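You operate a simulated robot arm through the tools that you are given. There is no shell and no other tool. Be economical: measure what you need, move in short steps, check, and stop when the job is done.

You are at the controls of a simulated two-armed robot. One attempt, no reset.

TASK
Wipe the dust out of the photos drawer, stand the green tin back in and shut it.
Fine: tin on the grey shelf meanwhile; use the green cloth and put it back; nothing else goes in; leave the yellow tin; no finger gets caught; other drawers stay shut. What is to be rubbed or washed off counts as gone when no trace of it is left.

Only the result counts: the job must be done as asked and must still hold three seconds after the hand-in. Knocking over, shifting, dropping, spilling or breaking anything else fails it. Flat cloth is picked up by pressing the open fingertips on it (5 to 10 N) and closing them slowly along it; thin cloth reads only 2 to 8 mm in the jaws.

THE ROBOT
Two 7-joint arms with two-finger parallel grippers on one trunk, on a base that drives. Base frame: it is fixed to the floor where the robot stands at the start and does not move with it; the origin is under the middle of the robot, x ahead of it, y to its left, z up. Lengths are in m, angles in rad, forces in N, time in s.
The left shoulder is at the start at [0.05, 0.104, 0.813], the right one opposite. With the tool pointing down near the work surface each hand reaches from about 0.1 to 0.6 m from the robot's upright axis, wherever it stands, measured 20 degrees to its own side. Places, roughly: green cloth (8x6x4 cm) [1.6, 0.5, 0.9]; grey shelf [1.7, 0.6, 0.9]; inside of the photos drawer [0.5, 0.4, 0.3]; loans drawer [0.5, 0.6, 1]; photos drawer [0.5, 0.3, 0.4]; prints drawer [0.5, 0.6, 0.7]; yellow tin [-2.5, -2, 1]. Payload 3.43 kg a hand.
The TCP of each hand is the grasp point between the finger pads, 0.03 m short of the fingertips. In the tool frame z runs along the fingers and y along their closing line. The gripper opens to 0.094 m. The fingers are 0.028 m wide and 0.01 m thick; the gripper's body (0.05 by 0.096 m) begins 0.055 m behind the TCP.
Orientation is that of the tool frame in the base frame, as [roll, pitch, yaw] about the fixed x, y, z axes, in that order (R = Rz(yaw) Ry(pitch) Rx(roll)). With the fingers straight down and closing along the base's y, the tool's x points along the base's -x, its y along +y and its z along -z.

THE INTERFACE
- The arms move only by the tool nudge_tool. It takes "left_deltas", "right_deltas" or both (then of equal length, played together; a hand with none holds still); each is a list of rows, each an object (a shift or turn left out is 0, a gripper value left out holds the last) with "xyz": the shift along the tool's x, y, z in units of 200 mm (1.0 is 200 mm), a list of three; "rot": the turn, a rotation vector about the tool's x, y, z in units of 60 degrees (1.0 is 60 degrees), a list of three; "fingers": the finger opening in m, from 0 to 0.094. In form: [{"xyz": [x, y, z], "rot": [ax, ay, az], "fingers": fingers}, ...]. A call has 1 to 12 rows; each row is the pose to reach, as a shift and turn from the pose commanded when the call began, along the tool's axes at that moment. A call with a number of a shift or a turn outside -1 to 1 is refused whole. Each row takes 0.2 s and may step no farther than 0.05 m and 0.15 rad from the row before; otherwise, or with a gripper value out of range, the whole call is refused. A pose out of reach is approached as far as the arm can. The call stops where the force on the tool passes 40 N (or 10 N more than at its start, if that is more) or the arm is blocked; 0.2 s more then pass. The fingers move at their own pace (about 0.153 m/s each) and stop on an object; they squeeze with about 29 N. The grip force told is the motor's: it shows also when the fingers shut on nothing. Time passes only in rows, and 0.2 s behind the last, so rows that repeat a pose let the fingers close. The reply holds the time, the measured pose of the TCP, the force on the tool along the base axes, the opening and the grip force, in the units named above and with some noise, with the torque about the TCP (base axes, N m) and any sound that the robot's microphone picked up, and new pictures: "views" is both (left out), scene, wrist or none (wrist: the cameras of the hands that moved).
- Cameras (640 x 400 px; columns grow to the right, rows downward): "scene" is now at [0.1234, -0.0333, 0.9573]; the picture's right is [0.63, -0.78, -0.01], its down [-0.55, -0.43, -0.71] and it looks along [0.55, 0.45, -0.70] (base axes); focal length 238 px, centre (320, 200). "left" rides on the left gripper at [0.076, -0.014, -0.103] in its tool frame; the picture's right is [0.18, 0.98, 0.00], its down [-0.75, 0.14, -0.64] and it looks along [-0.63, 0.12, 0.77] (tool axes); focal length 243 px, centre (320, 200). "right" rides on the right gripper at [0.076, 0.014, -0.103] in its tool frame; the picture's right is [-0.18, 0.98, 0.00], its down [-0.75, -0.14, -0.64] and it looks along [-0.63, -0.12, 0.77] (tool axes); focal length 243 px, centre (320, 200). There is no depth. A picture from a camera that has moved, and an enlarged one, comes with that camera's place and axes in the base frame and with its lens.
- raise_lower(by): slides the trunk up (or, below 0, down) by that many m; the arms and the scene camera ride with it, the base frame stays. It gives what a move gives, with no picture.
- steer(legs): drives the robot by 1 to 6 legs, each [ahead, left, turn to the left] in m, m and rad, along the robot's own axes; the way and the turn of a leg run together, so that a leg with both is an arc; at most 1.5 m and 3.142 rad a leg. The arms and the cameras ride along, it lands a little off, and it stops where it bumps. It gives what a move gives, and a new picture of the scene camera.
- aim_head(pan, tilt): turns the head with the scene camera to pan (to the left, within 1.396 rad either way) and tilt (down, from -0.506 to 1.204), counted from straight ahead of the robot. It gives what a move gives, and a new picture of the scene camera.
- close_up(camera, box): a new picture of the part [left, top, right, bottom] of that camera's present view, enlarged. It takes no simulated time.
- sign_off(): hands the job in; it is judged then, once.

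Go step by step. Nothing tells you exact positions but the pictures and the camera data: compare them with the known pose of the tool, close in by small moves and look again before you grip or let go. The budget is 120 turns and 260 pictures, counting those below and the enlarged ones. Unless the task says otherwise, let go and move clear before handing in, and close with one line.

The tools are called after "Request:" as a command line: name --argument value ..., lists and objects as JSON in quotes. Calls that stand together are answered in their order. nudge_tool: Moves the arms, as the interface text tells. Its arguments: {"type":"object","properties":{"left_deltas":{"type":"array","items":{"type":"object","properties":{"xyz":{"type":"array","items":{"type":"number"}},"rot":{"type":"array","items":{"type":"number"}},"fingers":{"type":"number"}}}},"right_deltas":{"type":"array","items":{"type":"object","properties":{"xyz":{"type":"array","items":{"type":"number"}},"rot":{"type":"array","items":{"type":"number"}},"fingers":{"type":"number"}}}},"views":{"type":"string","enum":["both","scene","wrist","none"]}},"required":[]} The other tools are called the same way: raise_lower (by) slides the trunk up or down; steer (legs) drives the base; aim_head (pan, tilt) turns the head that bears the scene camera; close_up (camera, box) takes an enlarged picture of a part of a camera's view; sign_off () hands the job in.

At the start:

```text
t: 0.0
left_eef_pos: [0.2997, 0.148, 0.549]
left_ee_rot: [-3.024, 0.0, 3.099]
left_wrist_force: [-0.2, -0.1, 0.5]
left_torque: [0.0, -0.01, 0.03]
left_grip_width: 0.0942
left_grasp_force: 0.0
right_eef_pos: [0.426, -0.0505, 0.6448]
right_ee_rot: [3.123, 0.0, 3.141]
right_wrist_force: [-0.7, -0.4, -0.1]
right_torque: [-0.03, -0.01, 0.02]
right_grip_width: 0.094
right_grasp_force: 0.0
trunk travel left (down, up): [-0.025, 0.407]
robot x, y, heading: [0.0018, -0.0757, -0.005]
head pan, tilt: [0.679, 0.789]
```

scene: 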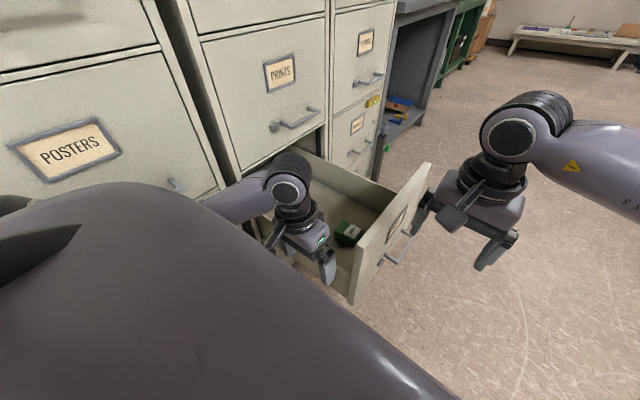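
right: 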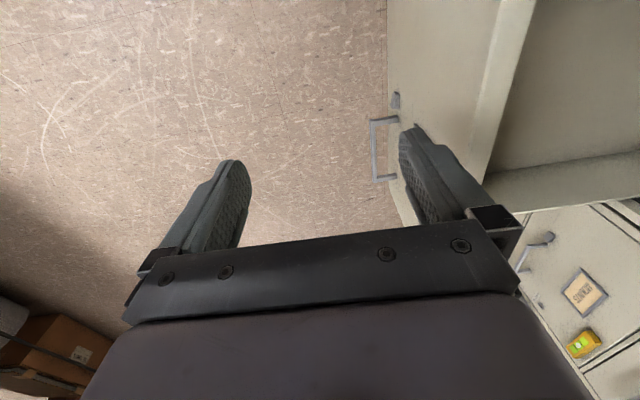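
left: 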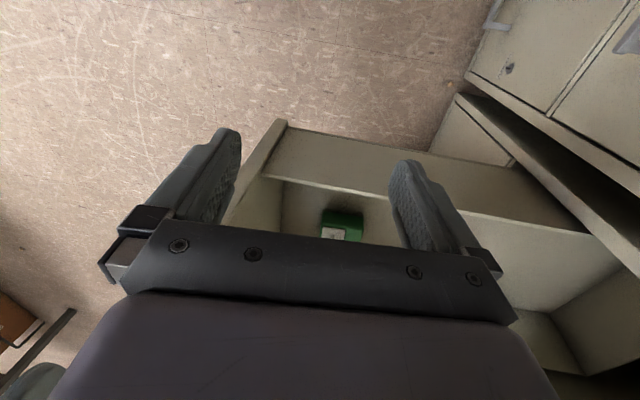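

The photos drawer stands open to my left front, with the green tin inside it near the front; I'll look closer before moving.

Request:
close_up --camera "scene" --box '[220, 120, 460, 310]'

Request:
close_up --camera "left" --box '[180, 80, 640, 400]'

Request:
close_up --camera "scene" --box '[330, 0, 500, 180]'

```text
2.11 times, centred on (340, 215) of scene
camera zoom: at [0.1234, -0.0333, 0.9573], right [0.63, -0.78, -0.01], down [-0.55, -0.43, -0.71], along [0.55, 0.45, -0.7], focal length 500 px, centre (278, 168)
```

zoom: 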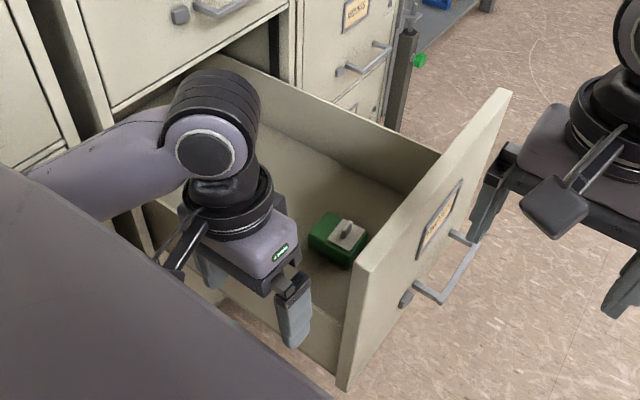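

```text
1.25 times, centred on (410, 240) of left
camera zoom: at [0.2221, 0.1491, 0.652], right [-0.14, 0.98, -0.12], down [0.76, 0.18, 0.62], along [0.63, 0.0, -0.77], focal length 303 px, centre (208, 150)
```

zoom: 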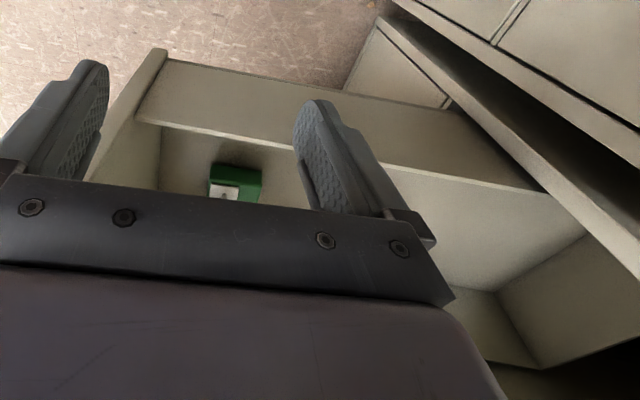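

```text
2.22 times, centred on (415, 90) of scene
camera zoom: at [0.1234, -0.0333, 0.9573], right [0.63, -0.78, -0.01], down [-0.55, -0.43, -0.71], along [0.55, 0.45, -0.7], focal length 528 px, centre (109, 444)
```

zoom: 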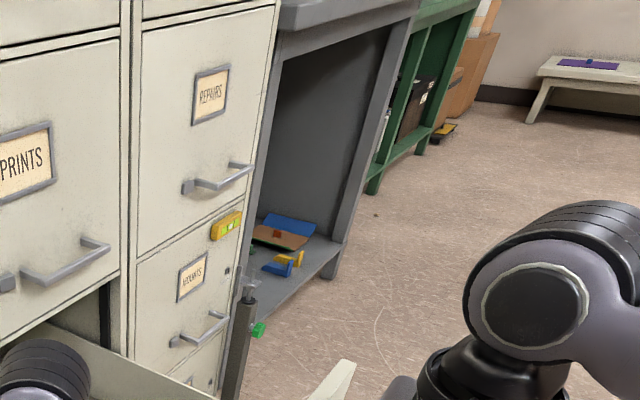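

The tin stands at about (0.6, 0.21, 0.27). I'll look at the grey shelf with the head.

Request:
aim_head --pan 0.4 --tilt 0.1

Request:
aim_head --pan 1.1 --tilt 0.5

```text
t: 1.1
left_eef_pos: [0.2993, 0.1457, 0.5484]
left_ee_rot: [-3.008, 0.004, 3.098]
left_wrist_force: [-0.2, 1.1, -0.5]
left_torque: [-0.02, 0.01, 0.03]
left_grip_width: 0.0938
left_grasp_force: 0.1
right_eef_pos: [0.426, -0.048, 0.6465]
right_ee_rot: [3.131, 0.0, 3.14]
right_wrist_force: [-0.4, -1.0, 1.5]
right_torque: [0.02, -0.04, -0.02]
right_grip_width: 0.0942
right_grasp_force: 0.0
trunk travel left (down, up): [-0.025, 0.407]
robot x, y, heading: [0.0023, -0.0757, -0.001]
head pan, tilt: [0.4, 0.099]
camera scene: at [0.1445, -0.0447, 1.0191], right [0.39, -0.92, -0.01], down [-0.09, -0.03, -1.0], along [0.92, 0.39, -0.09], focal length 238 px, centre (320, 200)
```

scene: 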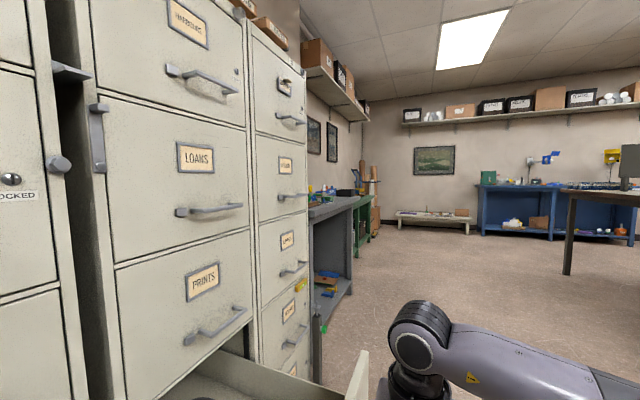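

```text
t: 2.1
left_eef_pos: [0.2982, 0.1446, 0.5474]
left_ee_rot: [-3.005, 0.003, 3.097]
left_wrist_force: [-0.9, -0.1, 0.6]
left_torque: [0.0, 0.0, -0.01]
left_grip_width: 0.0939
left_grasp_force: 0.0
right_eef_pos: [0.4259, -0.0473, 0.6457]
right_ee_rot: [3.131, 0.0, 3.141]
right_wrist_force: [0.4, 0.1, -0.2]
right_torque: [0.0, 0.01, 0.0]
right_grip_width: 0.0941
right_grasp_force: 0.0
trunk travel left (down, up): [-0.025, 0.407]
robot x, y, heading: [-0.002, -0.0723, 0.001]
head pan, tilt: [1.1, 0.499]
camera scene: at [0.1014, 0.0013, 0.9826], right [0.89, -0.46, 0.0], down [-0.22, -0.42, -0.88], along [0.4, 0.79, -0.47], focal length 238 px, centre (320, 200)
```

scene: 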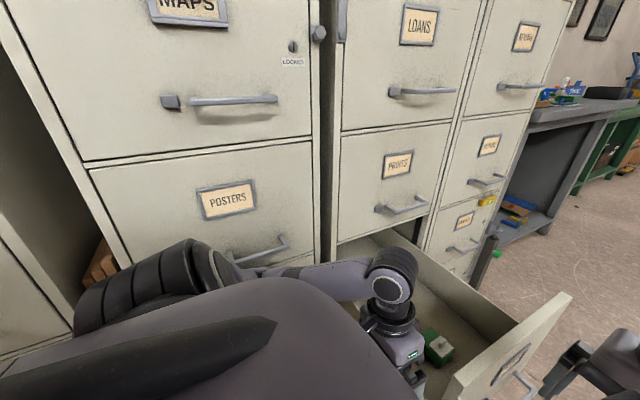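

The shelf (grey bench) with items is right of the cabinets. I'll lift the left hand out of the view of the drawer.

Request:
nudge_tool --left_deltas '[{"xyz": [0, 0, -0.24]}, {"xyz": [0, 0, -0.48]}, {"xyz": [0, 0, -0.7]}, {"xyz": [0, 0, -0.9]}, {"xyz": [0, -0.24, -0.9]}, {"xyz": [0, -0.45, -0.9]}]' --views "none"

Request:
aim_head --pan 0.7 --tilt 0.85

```text
t: 2.7
left_eef_pos: [0.2811, 0.0998, 0.6186]
left_ee_rot: [-2.8, -0.02, 2.98]
left_wrist_force: [-0.4, -0.2, 0.0]
left_torque: [-0.02, 0.03, -0.03]
left_grip_width: 0.0941
left_grasp_force: 0.1
right_eef_pos: [0.4245, -0.0405, 0.6436]
right_ee_rot: [-3.134, -0.001, -3.135]
right_wrist_force: [-0.9, -0.8, 1.0]
right_torque: [0.0, -0.01, 0.01]
right_grip_width: 0.0941
right_grasp_force: 0.0
trunk travel left (down, up): [-0.025, 0.407]
robot x, y, heading: [-0.0052, -0.0742, 0.004]
head pan, tilt: [1.1, 0.499]
stopped in row 2 (left hand): the arm was blocked; the commanded pose is now the measured one
```

```text
t: 3.6
left_eef_pos: [0.281, 0.1, 0.6175]
left_ee_rot: [-2.801, -0.02, 2.976]
left_wrist_force: [1.2, -0.1, -0.5]
left_torque: [0.03, -0.01, 0.02]
left_grip_width: 0.0938
left_grasp_force: 0.0
right_eef_pos: [0.4233, -0.041, 0.644]
right_ee_rot: [-3.137, -0.001, -3.133]
right_wrist_force: [-0.3, -0.7, 0.0]
right_torque: [0.0, 0.0, -0.03]
right_grip_width: 0.094
right_grasp_force: 0.1
trunk travel left (down, up): [-0.025, 0.407]
robot x, y, heading: [-0.0028, -0.0719, 0.005]
head pan, tilt: [0.7, 0.85]
camera scene: at [0.1172, -0.0187, 0.9508], right [0.65, -0.76, 0.0], down [-0.57, -0.49, -0.66], along [0.5, 0.42, -0.75], focal length 238 px, centre (320, 200)
```

scene: 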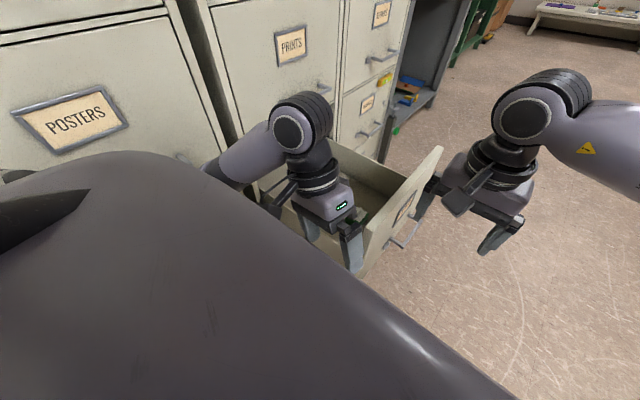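

The elbow seems to be jammed against the cabinet, so I'll back off sideways and turn to face the drawer from its front.

Request:
steer --legs '[[0, -0.5, 0], [0.6, -0.1, 0], [0, 0, 1.57]]'

```text
t: 15.4
left_eef_pos: [0.4058, -0.3913, 0.6213]
left_ee_rot: [-2.819, -0.015, -1.688]
left_wrist_force: [0.6, -0.3, 0.6]
left_torque: [0.01, 0.01, 0.0]
left_grip_width: 0.0942
left_grasp_force: 0.0
right_eef_pos: [0.5437, -0.2455, 0.6454]
right_ee_rot: [-3.141, -0.002, -1.524]
right_wrist_force: [-0.8, 0.5, -0.1]
right_torque: [-0.02, 0.01, 0.03]
right_grip_width: 0.0942
right_grasp_force: 0.0
trunk travel left (down, up): [-0.025, 0.407]
robot x, y, heading: [0.5933, -0.6684, 1.614]
head pan, tilt: [0.7, 0.85]
camera scene: at [0.538, -0.5525, 0.9515], right [0.73, 0.68, 0.0], down [0.51, -0.55, -0.66], along [-0.45, 0.49, -0.75], focal length 238 px, centre (320, 200)
```

scene: 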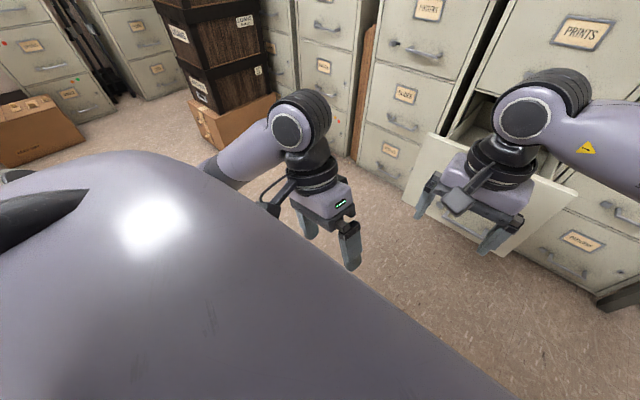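

Now facing the cabinet. I'll look straight ahead from a raised trunk.

Request:
raise_lower --by 0.25

Request:
aim_head --pan -0.1 --tilt 0.75

```text
t: 18.0
left_eef_pos: [0.4059, -0.3912, 0.8709]
left_ee_rot: [-2.817, -0.016, -1.688]
left_wrist_force: [0.1, 0.5, -0.1]
left_torque: [-0.02, -0.01, 0.02]
left_grip_width: 0.0938
left_grasp_force: 0.0
right_eef_pos: [0.5441, -0.2456, 0.8952]
right_ee_rot: [-3.141, 0.001, -1.525]
right_wrist_force: [-0.6, 0.8, 0.1]
right_torque: [0.01, -0.01, 0.0]
right_grip_width: 0.094
right_grasp_force: 0.0
trunk travel left (down, up): [-0.275, 0.157]
robot x, y, heading: [0.5905, -0.6711, 1.62]
head pan, tilt: [0.7, 0.85]
```

```text
t: 19.1
left_eef_pos: [0.4052, -0.3924, 0.8717]
left_ee_rot: [-2.82, -0.015, -1.688]
left_wrist_force: [0.9, 0.1, 0.4]
left_torque: [-0.02, 0.03, -0.03]
left_grip_width: 0.0941
left_grasp_force: 0.0
right_eef_pos: [0.5434, -0.2454, 0.8948]
right_ee_rot: [3.141, 0.001, -1.525]
right_wrist_force: [0.3, -0.1, -0.4]
right_torque: [-0.01, 0.01, -0.03]
right_grip_width: 0.094
right_grasp_force: 0.1
trunk travel left (down, up): [-0.275, 0.157]
robot x, y, heading: [0.593, -0.6698, 1.615]
head pan, tilt: [-0.099, 0.75]
camera scene: at [0.5954, -0.5273, 1.2096], right [1.0, -0.05, 0.0], down [-0.04, -0.68, -0.73], along [0.04, 0.73, -0.68], focal length 238 px, centre (320, 200)
```

scene: 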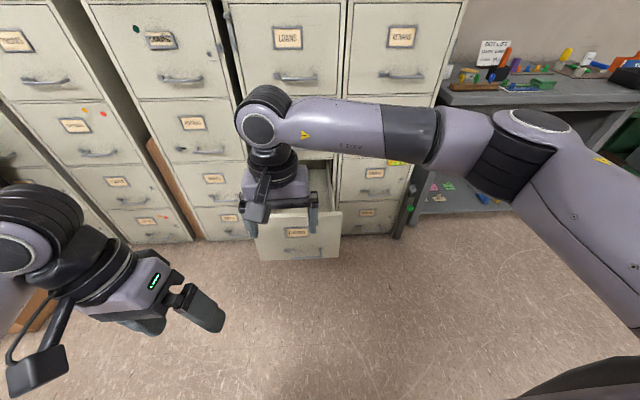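

Request:
close_up --camera "scene" --box '[400, 30, 640, 230]'

Request:
close_up --camera "scene" --box '[230, 130, 430, 270]'

```text
2.00 times, centred on (520, 130) of scene
camera zoom: at [0.5954, -0.5273, 1.2096], right [1.0, -0.05, 0.0], down [-0.04, -0.68, -0.73], along [0.04, 0.73, -0.68], focal length 475 px, centre (-80, 340)
```

zoom: 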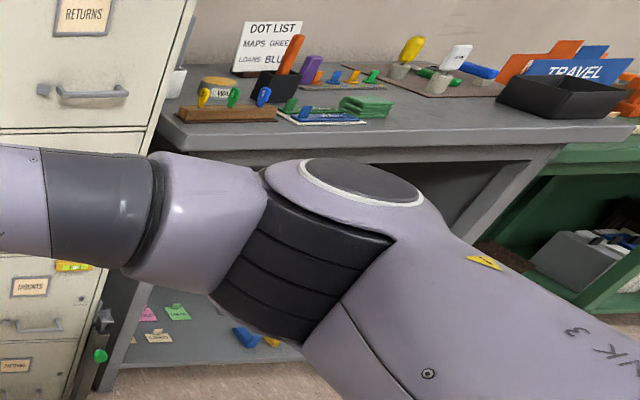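

```text
2.86 times, centred on (330, 200) of scene
camera zoom: at [0.5954, -0.5273, 1.2096], right [1.0, -0.05, 0.0], down [-0.04, -0.68, -0.73], along [0.04, 0.73, -0.68], focal length 679 px, centre (291, 200)
```

zoom: 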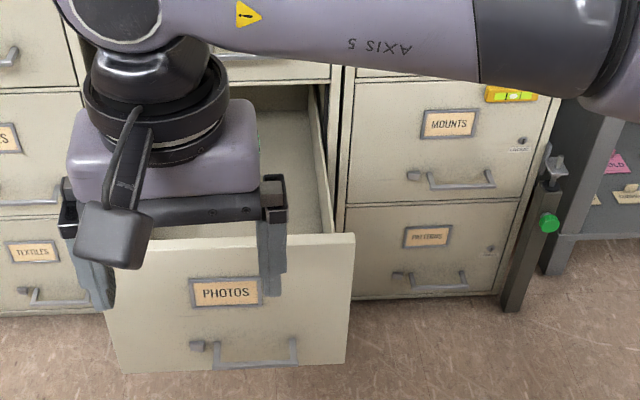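

The photos drawer front spans about x 0.37–0.71 at y≈0.07, top z≈0.59; the green cloth lies on the grey bench near (1.55, 0.45). I'll drive closer to take the tin with the right hand.

Request:
steer --legs '[[0.33, 0.13, -0.04]]'

Request:
close_up --camera "right" --box '[0, 0, 640, 400]'

```text
t: 21.4
left_eef_pos: [0.2796, -0.0584, 0.8709]
left_ee_rot: [-2.818, -0.015, -1.724]
left_wrist_force: [1.0, 0.1, 0.1]
left_torque: [0.02, -0.02, 0.02]
left_grip_width: 0.0938
left_grasp_force: 0.1
right_eef_pos: [0.4216, 0.0815, 0.895]
right_ee_rot: [-3.141, 0.0, -1.561]
right_wrist_force: [0.8, 0.0, -0.5]
right_torque: [0.03, 0.01, -0.01]
right_grip_width: 0.094
right_grasp_force: 0.1
trunk travel left (down, up): [-0.275, 0.157]
robot x, y, heading: [0.4559, -0.3428, 1.579]
head pan, tilt: [-0.099, 0.75]
camera scene: at [0.4637, -0.2012, 1.2095], right [1.0, -0.09, 0.0], down [-0.06, -0.68, -0.73], along [0.07, 0.73, -0.68], focal length 238 px, centre (320, 200)
```

scene: 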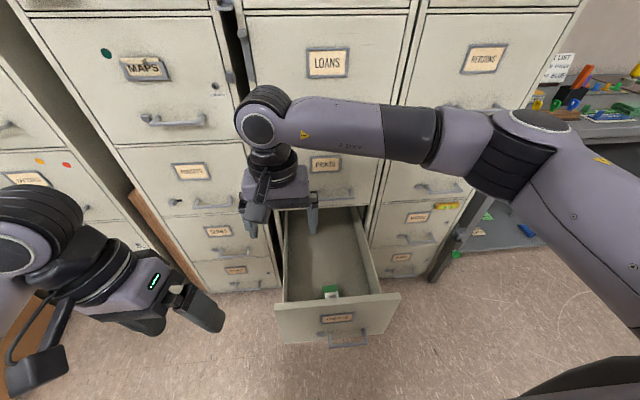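

```text
1.00 times, centred on (320, 200) of right (not enlarged: the box is as wide or as high as the picture)
camera zoom: at [0.4088, 0.0054, 0.9979], right [-0.98, 0.17, 0.0], down [0.13, 0.76, 0.64], along [0.11, 0.63, -0.77], focal length 243 px, centre (320, 200)
```

zoom: 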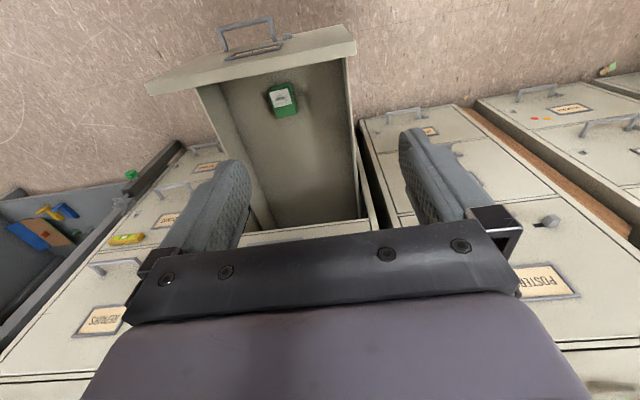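

Request:
close_up --camera "right" --box '[140, 10, 400, 240]'

Request:
close_up --camera "scene" --box '[260, 190, 420, 350]'

```text
1.74 times, centred on (270, 125) of right
camera zoom: at [0.4088, 0.0054, 0.9979], right [-0.98, 0.17, 0.0], down [0.13, 0.76, 0.64], along [0.11, 0.63, -0.77], focal length 422 px, centre (407, 330)
```

zoom: 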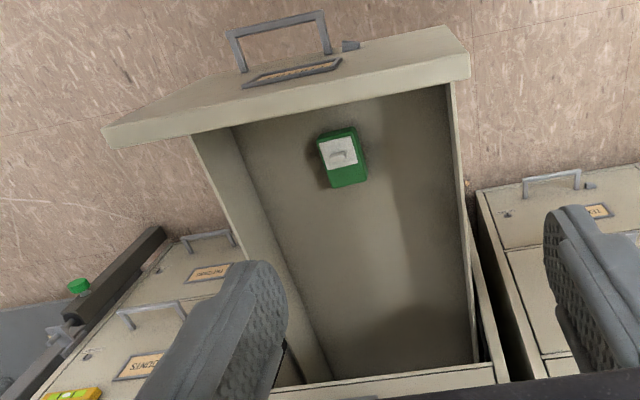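

```text
2.50 times, centred on (340, 270) of scene
camera zoom: at [0.4637, -0.2012, 1.2095], right [1.0, -0.09, 0.0], down [-0.06, -0.68, -0.73], along [0.07, 0.73, -0.68], focal length 594 px, centre (270, 25)
```

zoom: 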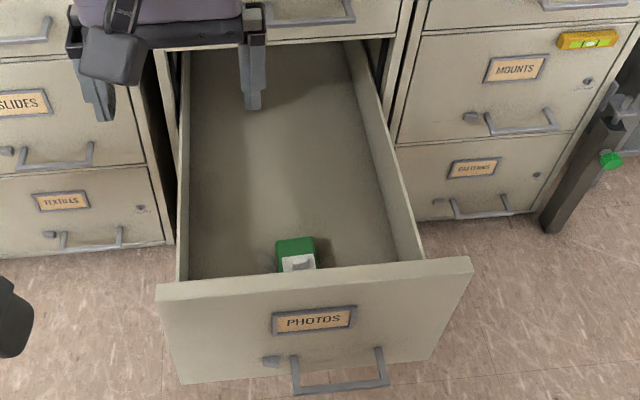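

The tin's at about (0.555, 0.205), dark dust patches visible around. I'll bring the right hand above it and lower the trunk some.

Request:
nudge_tool --right_deltas '[{"xyz": [-0.15, -0.165, 0]}, {"xyz": [-0.3, -0.33, 0]}, {"xyz": [-0.45, -0.5, 0]}, {"xyz": [-0.6, -0.66, 0]}, {"xyz": [-0.6, -0.66, 0.2]}, {"xyz": [-0.6, -0.66, 0.4]}, {"xyz": [-0.6, -0.66, 0.6]}, {"xyz": [-0.6, -0.66, 0.8]}]' --views "both"

```text
t: 23.2
left_eef_pos: [0.279, -0.0573, 0.8724]
left_ee_rot: [-2.819, -0.016, -1.726]
left_wrist_force: [-1.3, -0.8, -0.1]
left_torque: [-0.02, -0.01, -0.01]
left_grip_width: 0.0937
left_grasp_force: 0.0
right_eef_pos: [0.5546, 0.2022, 0.7364]
right_ee_rot: [-3.142, 0.0, -1.56]
right_wrist_force: [-0.5, -0.5, -0.6]
right_torque: [-0.01, -0.02, 0.0]
right_grip_width: 0.0942
right_grasp_force: 0.1
trunk travel left (down, up): [-0.275, 0.157]
robot x, y, heading: [0.4537, -0.3433, 1.582]
head pan, tilt: [-0.099, 0.75]
camera scene: at [0.4638, -0.2012, 1.2096], right [1.0, -0.09, 0.0], down [-0.06, -0.68, -0.73], along [0.07, 0.73, -0.68], focal length 238 px, centre (320, 200)
camera right: at [0.5409, 0.1257, 0.838], right [-0.98, 0.17, 0.0], down [0.13, 0.76, 0.64], along [0.11, 0.63, -0.77], focal length 243 px, centre (320, 200)
```

scene: 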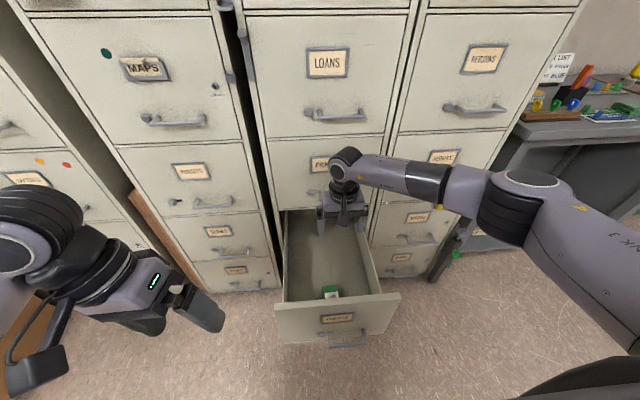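
right: 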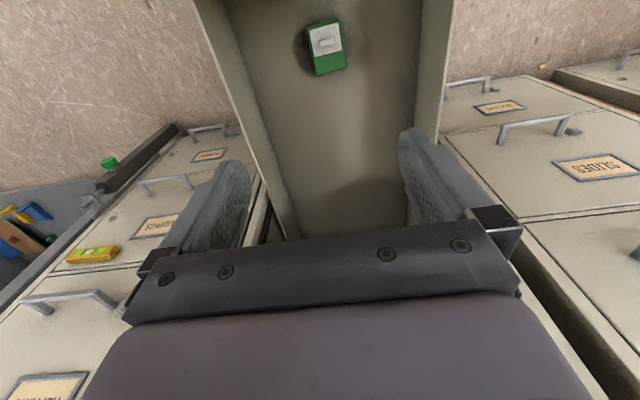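

The tin is centered near (0.547, 0.20) and aligned; descending between the drawer walls partway.

Request:
nudge_tool --right_deltas '[{"xyz": [0, 0.02, 0.24]}, {"xyz": [0, 0.04, 0.48]}, {"xyz": [0, 0.04, 0.72]}, {"xyz": [0, 0.04, 0.95]}, {"xyz": [0, 0.04, 1.0]}]'

```text
t: 24.4
left_eef_pos: [0.2791, -0.0585, 0.8713]
left_ee_rot: [-2.822, -0.017, -1.724]
left_wrist_force: [-0.7, -0.5, 0.5]
left_torque: [0.01, 0.04, 0.01]
left_grip_width: 0.0939
left_grasp_force: 0.0
right_eef_pos: [0.5485, 0.1874, 0.5671]
right_ee_rot: [3.141, -0.001, -1.56]
right_wrist_force: [0.7, 0.3, 0.3]
right_torque: [0.0, 0.01, 0.0]
right_grip_width: 0.0943
right_grasp_force: 0.1
right hand out of reach, approached as far as the arm can: row 3, 4, 5
trunk travel left (down, up): [-0.275, 0.157]
robot x, y, heading: [0.4528, -0.3448, 1.581]
head pan, tilt: [-0.099, 0.75]
camera scene: at [0.464, -0.2013, 1.2096], right [1.0, -0.09, 0.0], down [-0.06, -0.68, -0.73], along [0.07, 0.73, -0.68], focal length 238 px, centre (320, 200)
camera right: at [0.5363, 0.1102, 0.6722], right [-0.98, 0.17, 0.0], down [0.13, 0.76, 0.64], along [0.11, 0.63, -0.77], focal length 243 px, centre (320, 200)
```

scene: 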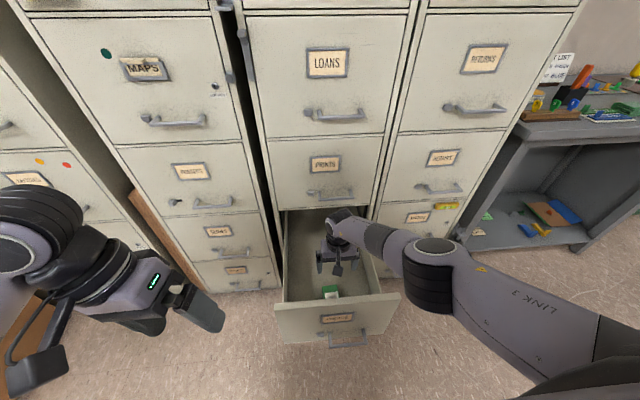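
right: 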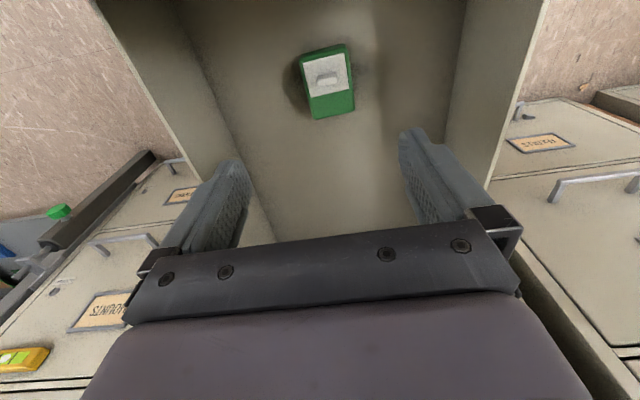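

The arm is at its reach limit there with the trunk high; I'll lift a little, drive 0.13 m nearer so the arm comes in steeper, then lower the trunk.

Request:
nudge_tool --right_deltas '[{"xyz": [0.1, 0, -0.24]}, {"xyz": [0.3, 0, -0.48]}, {"xyz": [0.5, 0, -0.6]}]' --views "none"

Request:
aim_head --pan 0 --tilt 1.2

```text
refused: row 1 steps farther than a row can; nothing moved
```

```text
t: 25.3
left_eef_pos: [0.2777, -0.0582, 0.8712]
left_ee_rot: [-2.818, -0.017, -1.725]
left_wrist_force: [-0.3, 0.6, 0.0]
left_torque: [-0.01, 0.0, 0.03]
left_grip_width: 0.0942
left_grasp_force: 0.0
right_eef_pos: [0.5502, 0.1882, 0.5711]
right_ee_rot: [-3.14, -0.001, -1.561]
right_wrist_force: [-0.1, 0.3, 0.0]
right_torque: [-0.01, -0.01, -0.02]
right_grip_width: 0.0939
right_grasp_force: 0.1
trunk travel left (down, up): [-0.275, 0.157]
robot x, y, heading: [0.4524, -0.342, 1.579]
head pan, tilt: [0.0, 1.201]
camera scene: at [0.4558, -0.2279, 1.1779], right [1.0, 0.01, 0.0], down [0.01, -0.93, -0.36], along [0.0, 0.36, -0.93], focal length 238 px, centre (320, 200)
```

scene: 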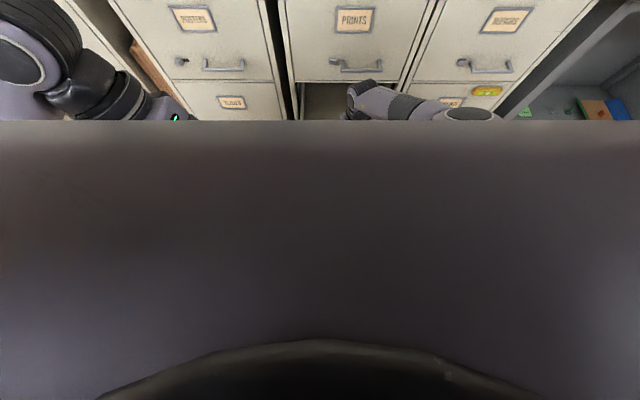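

Request:
nudge_tool --right_deltas '[{"xyz": [0, 0, -0.24]}, {"xyz": [0.1, 0, -0.46]}, {"xyz": [0.25, 0, -0.6]}]' --views "none"

Request:
steer --legs '[[0.13, 0, 0]]'

Request:
aim_head --pan -0.2 --tilt 0.9

```text
t: 26.1
left_eef_pos: [0.2792, -0.0578, 0.8717]
left_ee_rot: [-2.819, -0.014, -1.724]
left_wrist_force: [0.0, 0.3, 0.3]
left_torque: [0.0, -0.01, 0.0]
left_grip_width: 0.0942
left_grasp_force: 0.1
right_eef_pos: [0.5509, 0.1379, 0.6886]
right_ee_rot: [-3.14, 0.0, -1.565]
right_wrist_force: [0.2, -0.1, 0.0]
right_torque: [-0.01, -0.01, -0.03]
right_grip_width: 0.0942
right_grasp_force: 0.0
trunk travel left (down, up): [-0.275, 0.157]
robot x, y, heading: [0.4582, -0.3421, 1.58]
head pan, tilt: [0.0, 1.201]
```

```text
t: 27.1
left_eef_pos: [0.2758, -0.0032, 0.8729]
left_ee_rot: [-2.818, -0.014, -1.722]
left_wrist_force: [0.0, 0.0, -0.4]
left_torque: [0.01, 0.02, -0.02]
left_grip_width: 0.0938
left_grasp_force: 0.1
right_eef_pos: [0.5461, 0.195, 0.6902]
right_ee_rot: [-3.141, -0.001, -1.558]
right_wrist_force: [-0.9, 0.5, -0.9]
right_torque: [0.0, 0.03, 0.0]
right_grip_width: 0.0938
right_grasp_force: 0.0
trunk travel left (down, up): [-0.275, 0.157]
robot x, y, heading: [0.4509, -0.2863, 1.584]
head pan, tilt: [0.0, 1.201]
stopped in leg 1: the robot was blocked; the commanded pose is now the measured one
camera scene: at [0.4537, -0.1727, 1.1779], right [1.0, 0.01, 0.0], down [0.01, -0.93, -0.36], along [0.0, 0.36, -0.93], focal length 238 px, centre (320, 200)
```

scene: 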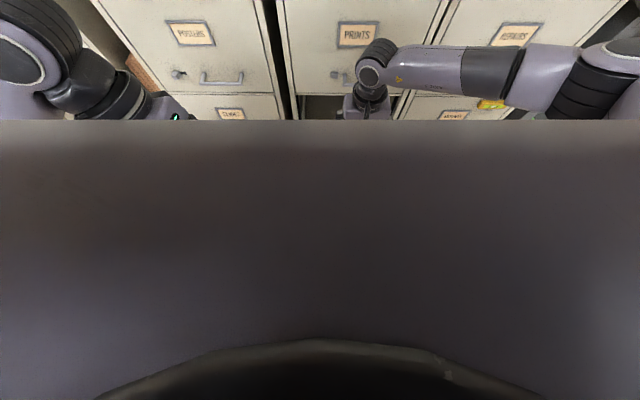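

```text
t: 27.9
left_eef_pos: [0.2749, -0.0029, 0.8715]
left_ee_rot: [-2.819, -0.017, -1.72]
left_wrist_force: [0.0, 0.0, -0.3]
left_torque: [0.0, -0.01, 0.02]
left_grip_width: 0.0942
left_grasp_force: 0.1
right_eef_pos: [0.5456, 0.1941, 0.6885]
right_ee_rot: [3.14, -0.002, -1.559]
right_wrist_force: [-0.2, 0.3, 0.4]
right_torque: [0.01, -0.03, -0.01]
right_grip_width: 0.0942
right_grasp_force: 0.1
trunk travel left (down, up): [-0.275, 0.157]
robot x, y, heading: [0.4552, -0.2887, 1.582]
head pan, tilt: [-0.201, 0.901]
camera scene: at [0.4684, -0.154, 1.1976], right [0.98, -0.19, 0.0], down [-0.15, -0.77, -0.62], along [0.12, 0.61, -0.78], focal length 238 px, centre (320, 200)
```

scene: 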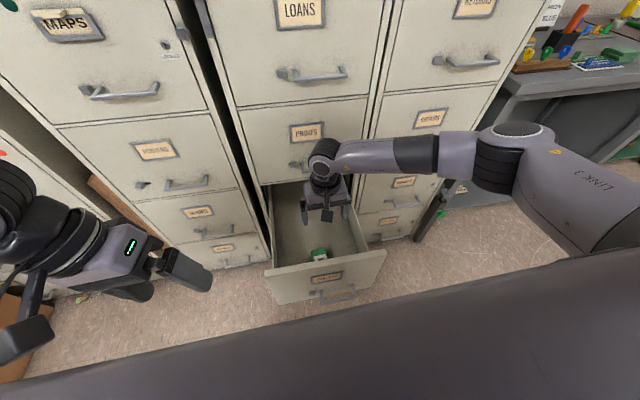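

The base bumped at y≈-0.29, possibly nudging the drawer slightly inward; I'll check with the wrist camera.

Request:
close_up --camera "right" --box '[0, 0, 640, 400]'

Request:
close_up --camera "scene" --box '[220, 160, 460, 310]'

```text
1.00 times, centred on (320, 200) of right (not enlarged: the box is as wide or as high as the picture)
camera zoom: at [0.5332, 0.1173, 0.7922], right [-0.99, 0.17, 0.0], down [0.13, 0.76, 0.64], along [0.11, 0.63, -0.77], focal length 243 px, centre (320, 200)
```

zoom: 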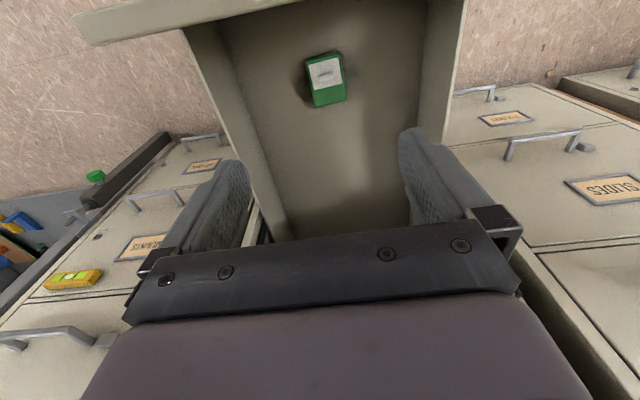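

```text
2.67 times, centred on (340, 235) of scene
camera zoom: at [0.4684, -0.154, 1.1976], right [0.98, -0.19, 0.0], down [-0.15, -0.77, -0.62], along [0.12, 0.61, -0.78], focal length 634 px, centre (267, 107)
```

zoom: 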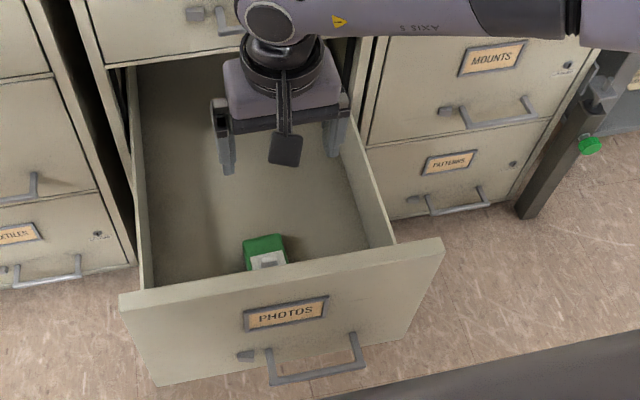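

The drawer got pushed in ~3 cm, harmless. The front stance leaves the shoulder too far from the tin; I'll instead stand side-on (heading +x) so that the left shoulder is near the drawer front.

Request:
steer --legs '[[-0.35, 0, 0], [0, 0, -1.58]]'

Request:
aim_head --pan 1.2 --tilt 0.8

```text
t: 33.9
left_eef_pos: [0.7394, -0.4462, 0.8715]
left_ee_rot: [-2.818, -0.016, 3.015]
left_wrist_force: [0.0, 0.0, 0.6]
left_torque: [0.03, 0.0, 0.01]
left_grip_width: 0.094
left_grasp_force: 0.0
right_eef_pos: [0.9429, -0.7122, 0.6894]
right_ee_rot: [-3.14, -0.002, -3.106]
right_wrist_force: [0.0, 0.6, 0.1]
right_torque: [0.02, 0.0, -0.02]
right_grip_width: 0.0941
right_grasp_force: 0.2
trunk travel left (down, up): [-0.275, 0.157]
robot x, y, heading: [0.458, -0.6262, 0.032]
head pan, tilt: [-0.201, 0.901]
camera scene: at [0.5934, -0.6389, 1.1977], right [-0.17, -0.99, 0.0], down [-0.77, 0.13, -0.62], along [0.61, -0.1, -0.78], focal length 238 px, centre (320, 200)
```

scene: 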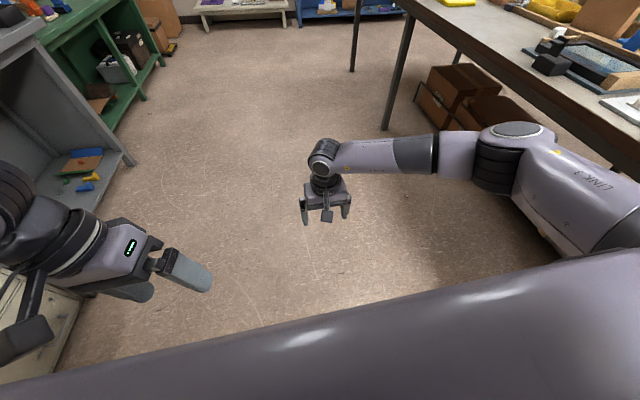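

```text
t: 35.4
left_eef_pos: [0.7387, -0.4456, 0.8714]
left_ee_rot: [-2.818, -0.017, 3.016]
left_wrist_force: [0.2, -0.1, 1.1]
left_torque: [-0.02, 0.01, -0.01]
left_grip_width: 0.0939
left_grasp_force: 0.1
right_eef_pos: [0.9422, -0.7109, 0.6893]
right_ee_rot: [3.14, -0.002, -3.107]
right_wrist_force: [0.3, 0.0, 0.0]
right_torque: [-0.02, -0.02, 0.0]
right_grip_width: 0.094
right_grasp_force: 0.1
trunk travel left (down, up): [-0.275, 0.157]
robot x, y, heading: [0.4569, -0.6314, 0.029]
head pan, tilt: [1.201, 0.799]
camera scene: at [0.5455, -0.5502, 1.2056], right [0.94, -0.33, 0.0], down [-0.24, -0.68, -0.7], along [0.23, 0.66, -0.72], focal length 238 px, centre (320, 200)
```

scene: 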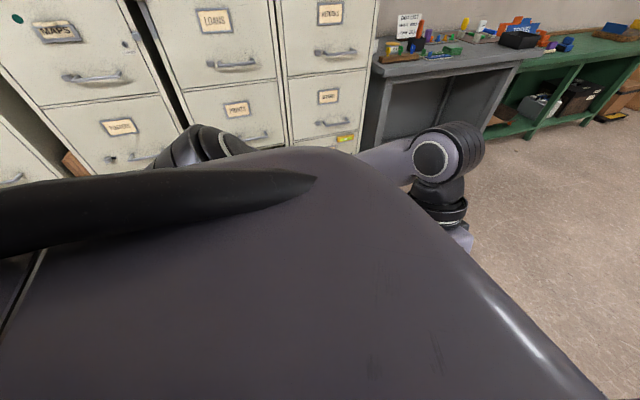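

The head view leftward is masked by the body, so I'll rely on the wrist camera. Strafing left toward the drawer.

Request:
steer --legs '[[0, 0.36, -0.03]]'

Request:
close_up --camera "left" --box '[0, 0, 640, 400]'

```text
t: 39.2
left_eef_pos: [0.7395, -0.0958, 0.8714]
left_ee_rot: [-2.819, -0.015, 2.978]
left_wrist_force: [-0.1, -0.3, 0.2]
left_torque: [-0.01, 0.0, 0.0]
left_grip_width: 0.094
left_grasp_force: 0.1
right_eef_pos: [0.9334, -0.3695, 0.6896]
right_ee_rot: [3.141, -0.001, 3.139]
right_wrist_force: [-0.6, 0.2, -0.6]
right_torque: [-0.02, 0.01, 0.01]
right_grip_width: 0.0941
right_grasp_force: 0.1
trunk travel left (down, up): [-0.275, 0.157]
robot x, y, heading: [0.4542, -0.267, -0.002]
head pan, tilt: [1.201, 0.799]
camera scene: at [0.5424, -0.1918, 1.2056], right [0.93, -0.36, 0.0], down [-0.26, -0.67, -0.7], along [0.25, 0.65, -0.72], focal length 238 px, centre (320, 200)
```

scene: 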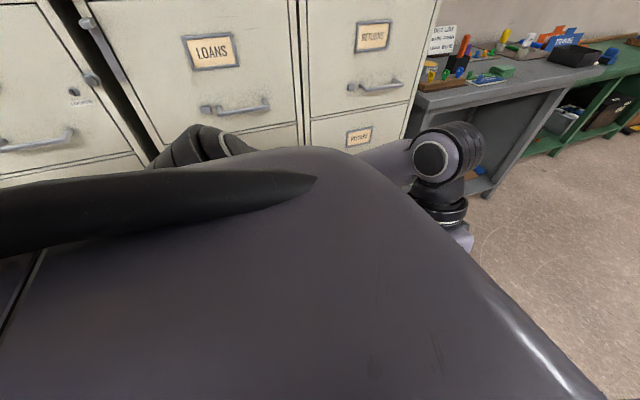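

```text
1.00 times, centred on (320, 200) of left (not enlarged: the box is as wide or as high as the picture)
camera zoom: at [0.6686, -0.063, 0.974], right [-0.03, 0.95, -0.31], down [0.81, 0.21, 0.55], along [0.59, -0.23, -0.77], focal length 243 px, centre (320, 200)
```

zoom: 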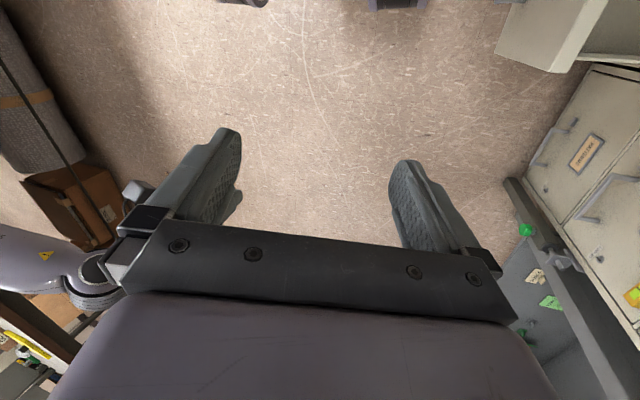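

No bump. Now straighten the left tool, then swing it toward above the drawer while turning it to close along x.

Request:
nudge_tool --left_deltas '[{"rot": [-0.102, 0, 0]}, {"rot": [-0.204, 0, 0]}, {"rot": [-0.306, 0, 0]}]' --views "none"

Request:
nudge_tool --left_deltas '[{"xyz": [0.09, 0.1, 0], "rot": [0, 0, -0.1]}, {"xyz": [0.18, 0.2, 0], "rot": [0, 0, -0.2]}, {"xyz": [0.27, 0.3, 0], "rot": [0, 0, -0.3]}, {"xyz": [0.36, 0.4, 0], "rot": [0, 0, -0.4]}, {"xyz": [0.45, 0.5, 0], "rot": [0, 0, -0.5]}, {"xyz": [0.54, 0.6, 0], "rot": [0, 0, -0.6]}, {"xyz": [0.63, 0.7, 0], "rot": [0, 0, -0.7]}, {"xyz": [0.72, 0.8, 0], "rot": [0, 0, -0.8]}, {"xyz": [0.81, 0.9, 0], "rot": [0, 0, -0.9]}, {"xyz": [0.9, 1.0, 0], "rot": [0, 0, -1.0]}]' --views "wrist"

```text
t: 40.0
left_eef_pos: [0.7383, -0.0953, 0.8708]
left_ee_rot: [-3.141, -0.018, 2.977]
left_wrist_force: [-0.5, 0.8, -0.9]
left_torque: [-0.06, 0.0, 0.0]
left_grip_width: 0.0939
left_grasp_force: 0.0
right_eef_pos: [0.9333, -0.3677, 0.6895]
right_ee_rot: [3.141, -0.001, 3.14]
right_wrist_force: [0.3, -0.3, -0.1]
right_torque: [0.02, 0.01, -0.02]
right_grip_width: 0.0939
right_grasp_force: 0.0
trunk travel left (down, up): [-0.275, 0.157]
robot x, y, heading: [0.4546, -0.2672, -0.004]
head pan, tilt: [1.201, 0.799]
```

```text
t: 42.2
left_eef_pos: [0.6156, 0.1695, 0.8745]
left_ee_rot: [3.13, -0.011, -2.257]
left_wrist_force: [-0.5, 0.1, 0.4]
left_torque: [-0.02, 0.0, -0.04]
left_grip_width: 0.0941
left_grasp_force: 0.2
left hand out of reach, approached as far as the arm can: row 2, 3, 4, 5, 6, 7, 8, 9, 10
right_eef_pos: [0.9333, -0.367, 0.6891]
right_ee_rot: [3.141, -0.002, 3.139]
right_wrist_force: [0.0, 0.3, 0.2]
right_torque: [-0.03, 0.01, 0.03]
right_grip_width: 0.0939
right_grasp_force: 0.1
trunk travel left (down, up): [-0.275, 0.157]
robot x, y, heading: [0.4525, -0.2643, -0.005]
head pan, tilt: [1.201, 0.799]
camera left: at [0.5792, 0.1032, 0.9767], right [-0.88, 0.48, 0.01], down [0.38, 0.67, 0.64], along [0.3, 0.56, -0.77], focal length 243 px, centre (320, 200)
```

left: 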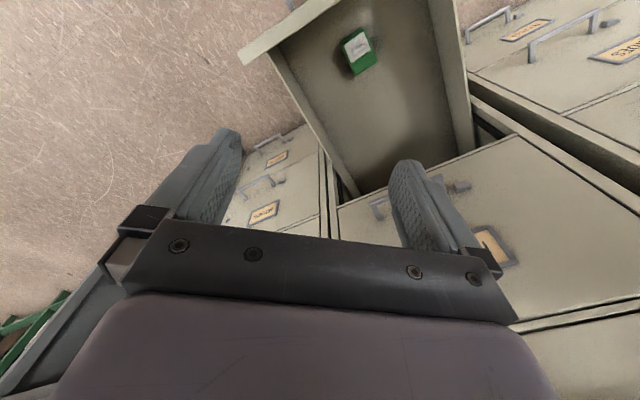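

Request:
nudge_tool --left_deltas '[{"xyz": [0, 0, 0.2], "rot": [0, 0, 0]}, {"xyz": [0, 0, 0.4], "rot": [0, 0, 0]}, {"xyz": [-0.03, 0.07, 0.5], "rot": [0, 0, -0.11]}, {"xyz": [-0.06, 0.14, 0.6], "rot": [0, 0, -0.22]}, {"xyz": [-0.09, 0.21, 0.7], "rot": [0, 0, -0.33]}, {"xyz": [-0.12, 0.28, 0.75], "rot": [0, 0, -0.44]}, {"xyz": [-0.15, 0.35, 0.75], "rot": [0, 0, -0.55]}, {"xyz": [-0.17, 0.416, 0.75], "rot": [0, 0, -0.66]}]' --views "wrist"

```text
t: 44.0
left_eef_pos: [0.572, 0.2514, 0.7242]
left_ee_rot: [3.127, 0.0, -1.564]
left_wrist_force: [-0.4, -0.3, -0.2]
left_torque: [-0.02, 0.0, -0.02]
left_grip_width: 0.094
left_grasp_force: 0.1
right_eef_pos: [0.9346, -0.3678, 0.6898]
right_ee_rot: [3.141, -0.002, 3.139]
right_wrist_force: [-0.6, -0.6, -0.1]
right_torque: [-0.01, 0.04, 0.0]
right_grip_width: 0.0942
right_grasp_force: 0.0
trunk travel left (down, up): [-0.275, 0.157]
robot x, y, heading: [0.453, -0.2666, 0.001]
head pan, tilt: [1.201, 0.799]
camera left: at [0.5885, 0.1759, 0.827], right [-0.98, -0.19, 0.01], down [-0.14, 0.75, 0.64], along [-0.13, 0.63, -0.76], focal length 243 px, centre (320, 200)
```

left: 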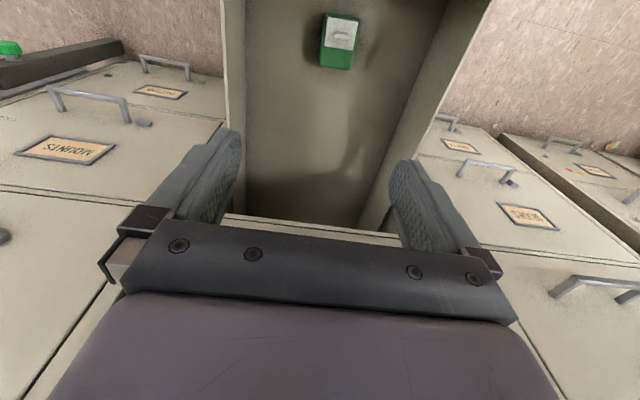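

Works well: the hand hangs steeply above the drawer. Tin at ≈(0.538, 0.233); descending.

Request:
nudge_tool --left_deltas '[{"xyz": [0.04, 0.08, 0.2]}, {"xyz": [0.09, 0.16, 0.42]}, {"xyz": [0.09, 0.16, 0.66]}, {"xyz": [0.09, 0.16, 0.9]}, {"xyz": [0.09, 0.16, 1.0]}]' --views "wrist"

```text
t: 45.2
left_eef_pos: [0.5375, 0.2326, 0.5258]
left_ee_rot: [3.126, -0.001, -1.568]
left_wrist_force: [0.0, 0.9, 0.8]
left_torque: [0.03, -0.02, -0.02]
left_grip_width: 0.0937
left_grasp_force: 0.1
right_eef_pos: [0.9329, -0.3679, 0.6893]
right_ee_rot: [-3.141, -0.002, 3.14]
right_wrist_force: [-0.1, 0.3, 0.5]
right_torque: [-0.01, 0.0, 0.02]
right_grip_width: 0.0938
right_grasp_force: 0.1
trunk travel left (down, up): [-0.275, 0.157]
robot x, y, heading: [0.4518, -0.2677, -0.002]
head pan, tilt: [1.201, 0.799]
camera left: at [0.5534, 0.1581, 0.6277], right [-0.98, -0.19, 0.01], down [-0.13, 0.75, 0.64], along [-0.13, 0.63, -0.77], focal length 243 px, centre (320, 200)
```

left: 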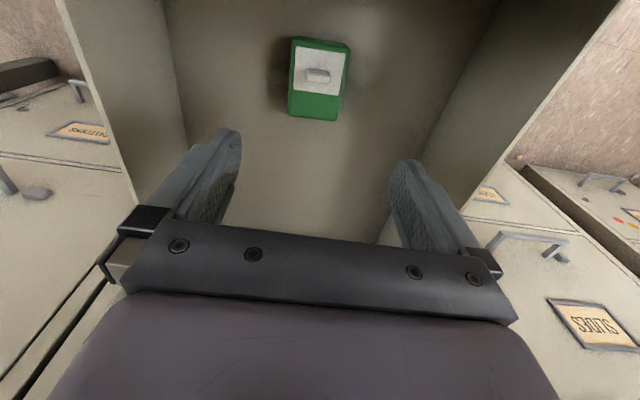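

Request:
nudge_tool --left_deltas '[{"xyz": [0, 0, 0.2]}, {"xyz": [0, 0, 0.4]}, {"xyz": [0, 0, 0.6]}]' --views "wrist"

```text
t: 46.0
left_eef_pos: [0.5364, 0.2321, 0.4071]
left_ee_rot: [3.129, 0.001, -1.567]
left_wrist_force: [0.2, -0.7, 0.2]
left_torque: [-0.03, -0.01, 0.03]
left_grip_width: 0.0942
left_grasp_force: 0.1
right_eef_pos: [0.9327, -0.3685, 0.6897]
right_ee_rot: [-3.14, -0.001, 3.14]
right_wrist_force: [-0.9, -0.2, -0.2]
right_torque: [0.0, -0.01, 0.03]
right_grip_width: 0.0943
right_grasp_force: 0.1
trunk travel left (down, up): [-0.275, 0.157]
robot x, y, heading: [0.4543, -0.2707, 0.0]
head pan, tilt: [1.201, 0.799]
camera left: at [0.5519, 0.1565, 0.5084], right [-0.98, -0.19, 0.01], down [-0.13, 0.75, 0.65], along [-0.13, 0.63, -0.76], focal length 243 px, centre (320, 200)
```

left: 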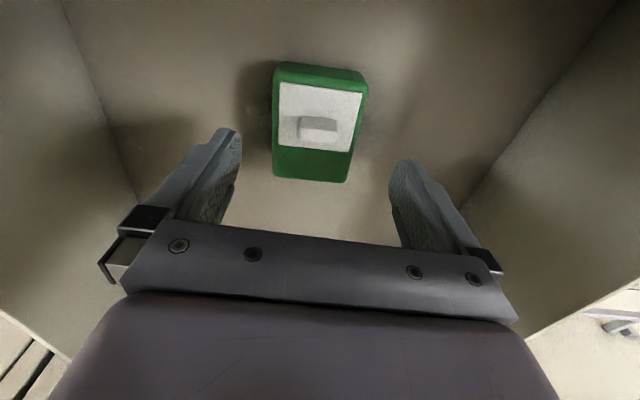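

Request:
nudge_tool --left_deltas '[{"xyz": [-0.03, 0, 0.2], "rot": [0, 0, -0.06]}, {"xyz": [-0.03, 0, 0.4], "rot": [0, 0, -0.06]}]' --views "wrist"

```text
t: 46.3
left_eef_pos: [0.5876, 0.226, 0.3856]
left_ee_rot: [-3.051, -0.023, -1.408]
left_wrist_force: [-1.3, 0.1, 0.2]
left_torque: [-0.07, -0.01, 0.0]
left_grip_width: 0.0941
left_grasp_force: 0.0
right_eef_pos: [0.9323, -0.3637, 0.689]
right_ee_rot: [-3.139, -0.001, -3.138]
right_wrist_force: [-0.4, 1.3, -0.2]
right_torque: [-0.1, -0.04, 0.02]
right_grip_width: 0.094
right_grasp_force: 0.0
trunk travel left (down, up): [-0.275, 0.157]
robot x, y, heading: [0.4525, -0.2692, -0.0]
head pan, tilt: [1.201, 0.799]
stopped in row 1 (left hand): the force on the tool passed its limit at 363 N (the readings are from after the stop); the commanded pose is now the measured one
camera left: at [0.6045, 0.156, 0.4897], right [-0.94, -0.34, -0.09], down [-0.32, 0.72, 0.61], along [-0.15, 0.6, -0.79], focal length 243 px, centre (320, 200)
```

left: 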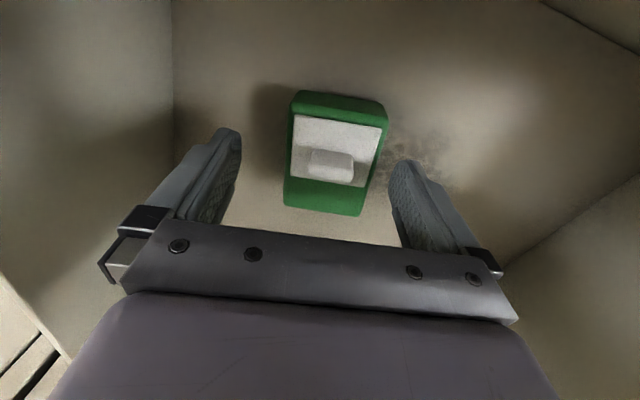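

The arm jumped and hit something hard; I'll lift straight up a bit and look again.

Request:
nudge_tool --left_deltas '[{"xyz": [0, 0, -0.15]}, {"xyz": [0, 0, -0.3]}, {"xyz": [0, 0, -0.5]}]' --views "both"

```text
t: 47.1
left_eef_pos: [0.5818, 0.2265, 0.4878]
left_ee_rot: [-3.048, -0.017, -1.41]
left_wrist_force: [0.0, -1.0, -1.3]
left_torque: [0.0, 0.01, 0.01]
left_grip_width: 0.0937
left_grasp_force: 0.1
right_eef_pos: [0.9333, -0.3654, 0.688]
right_ee_rot: [3.14, -0.003, -3.14]
right_wrist_force: [-0.2, 1.2, -0.4]
right_torque: [0.0, -0.02, -0.01]
right_grip_width: 0.0941
right_grasp_force: 0.0
trunk travel left (down, up): [-0.275, 0.157]
robot x, y, heading: [0.449, -0.2651, 0.001]
head pan, tilt: [1.201, 0.799]
camera scene: at [0.5423, -0.1916, 1.2055], right [0.93, -0.36, 0.0], down [-0.26, -0.67, -0.7], along [0.25, 0.65, -0.72], focal length 238 px, centre (320, 200)
camera left: at [0.5971, 0.1548, 0.5921], right [-0.94, -0.34, -0.09], down [-0.32, 0.72, 0.61], along [-0.14, 0.6, -0.79], focal length 243 px, centre (320, 200)
```

scene: 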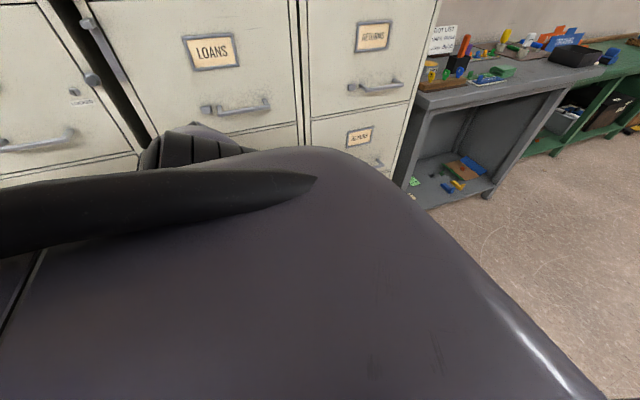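
left: 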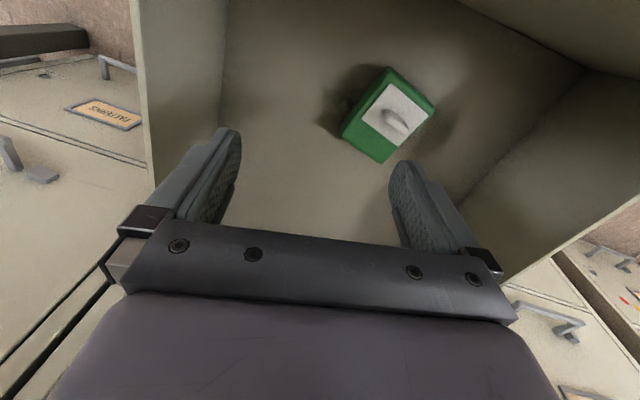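

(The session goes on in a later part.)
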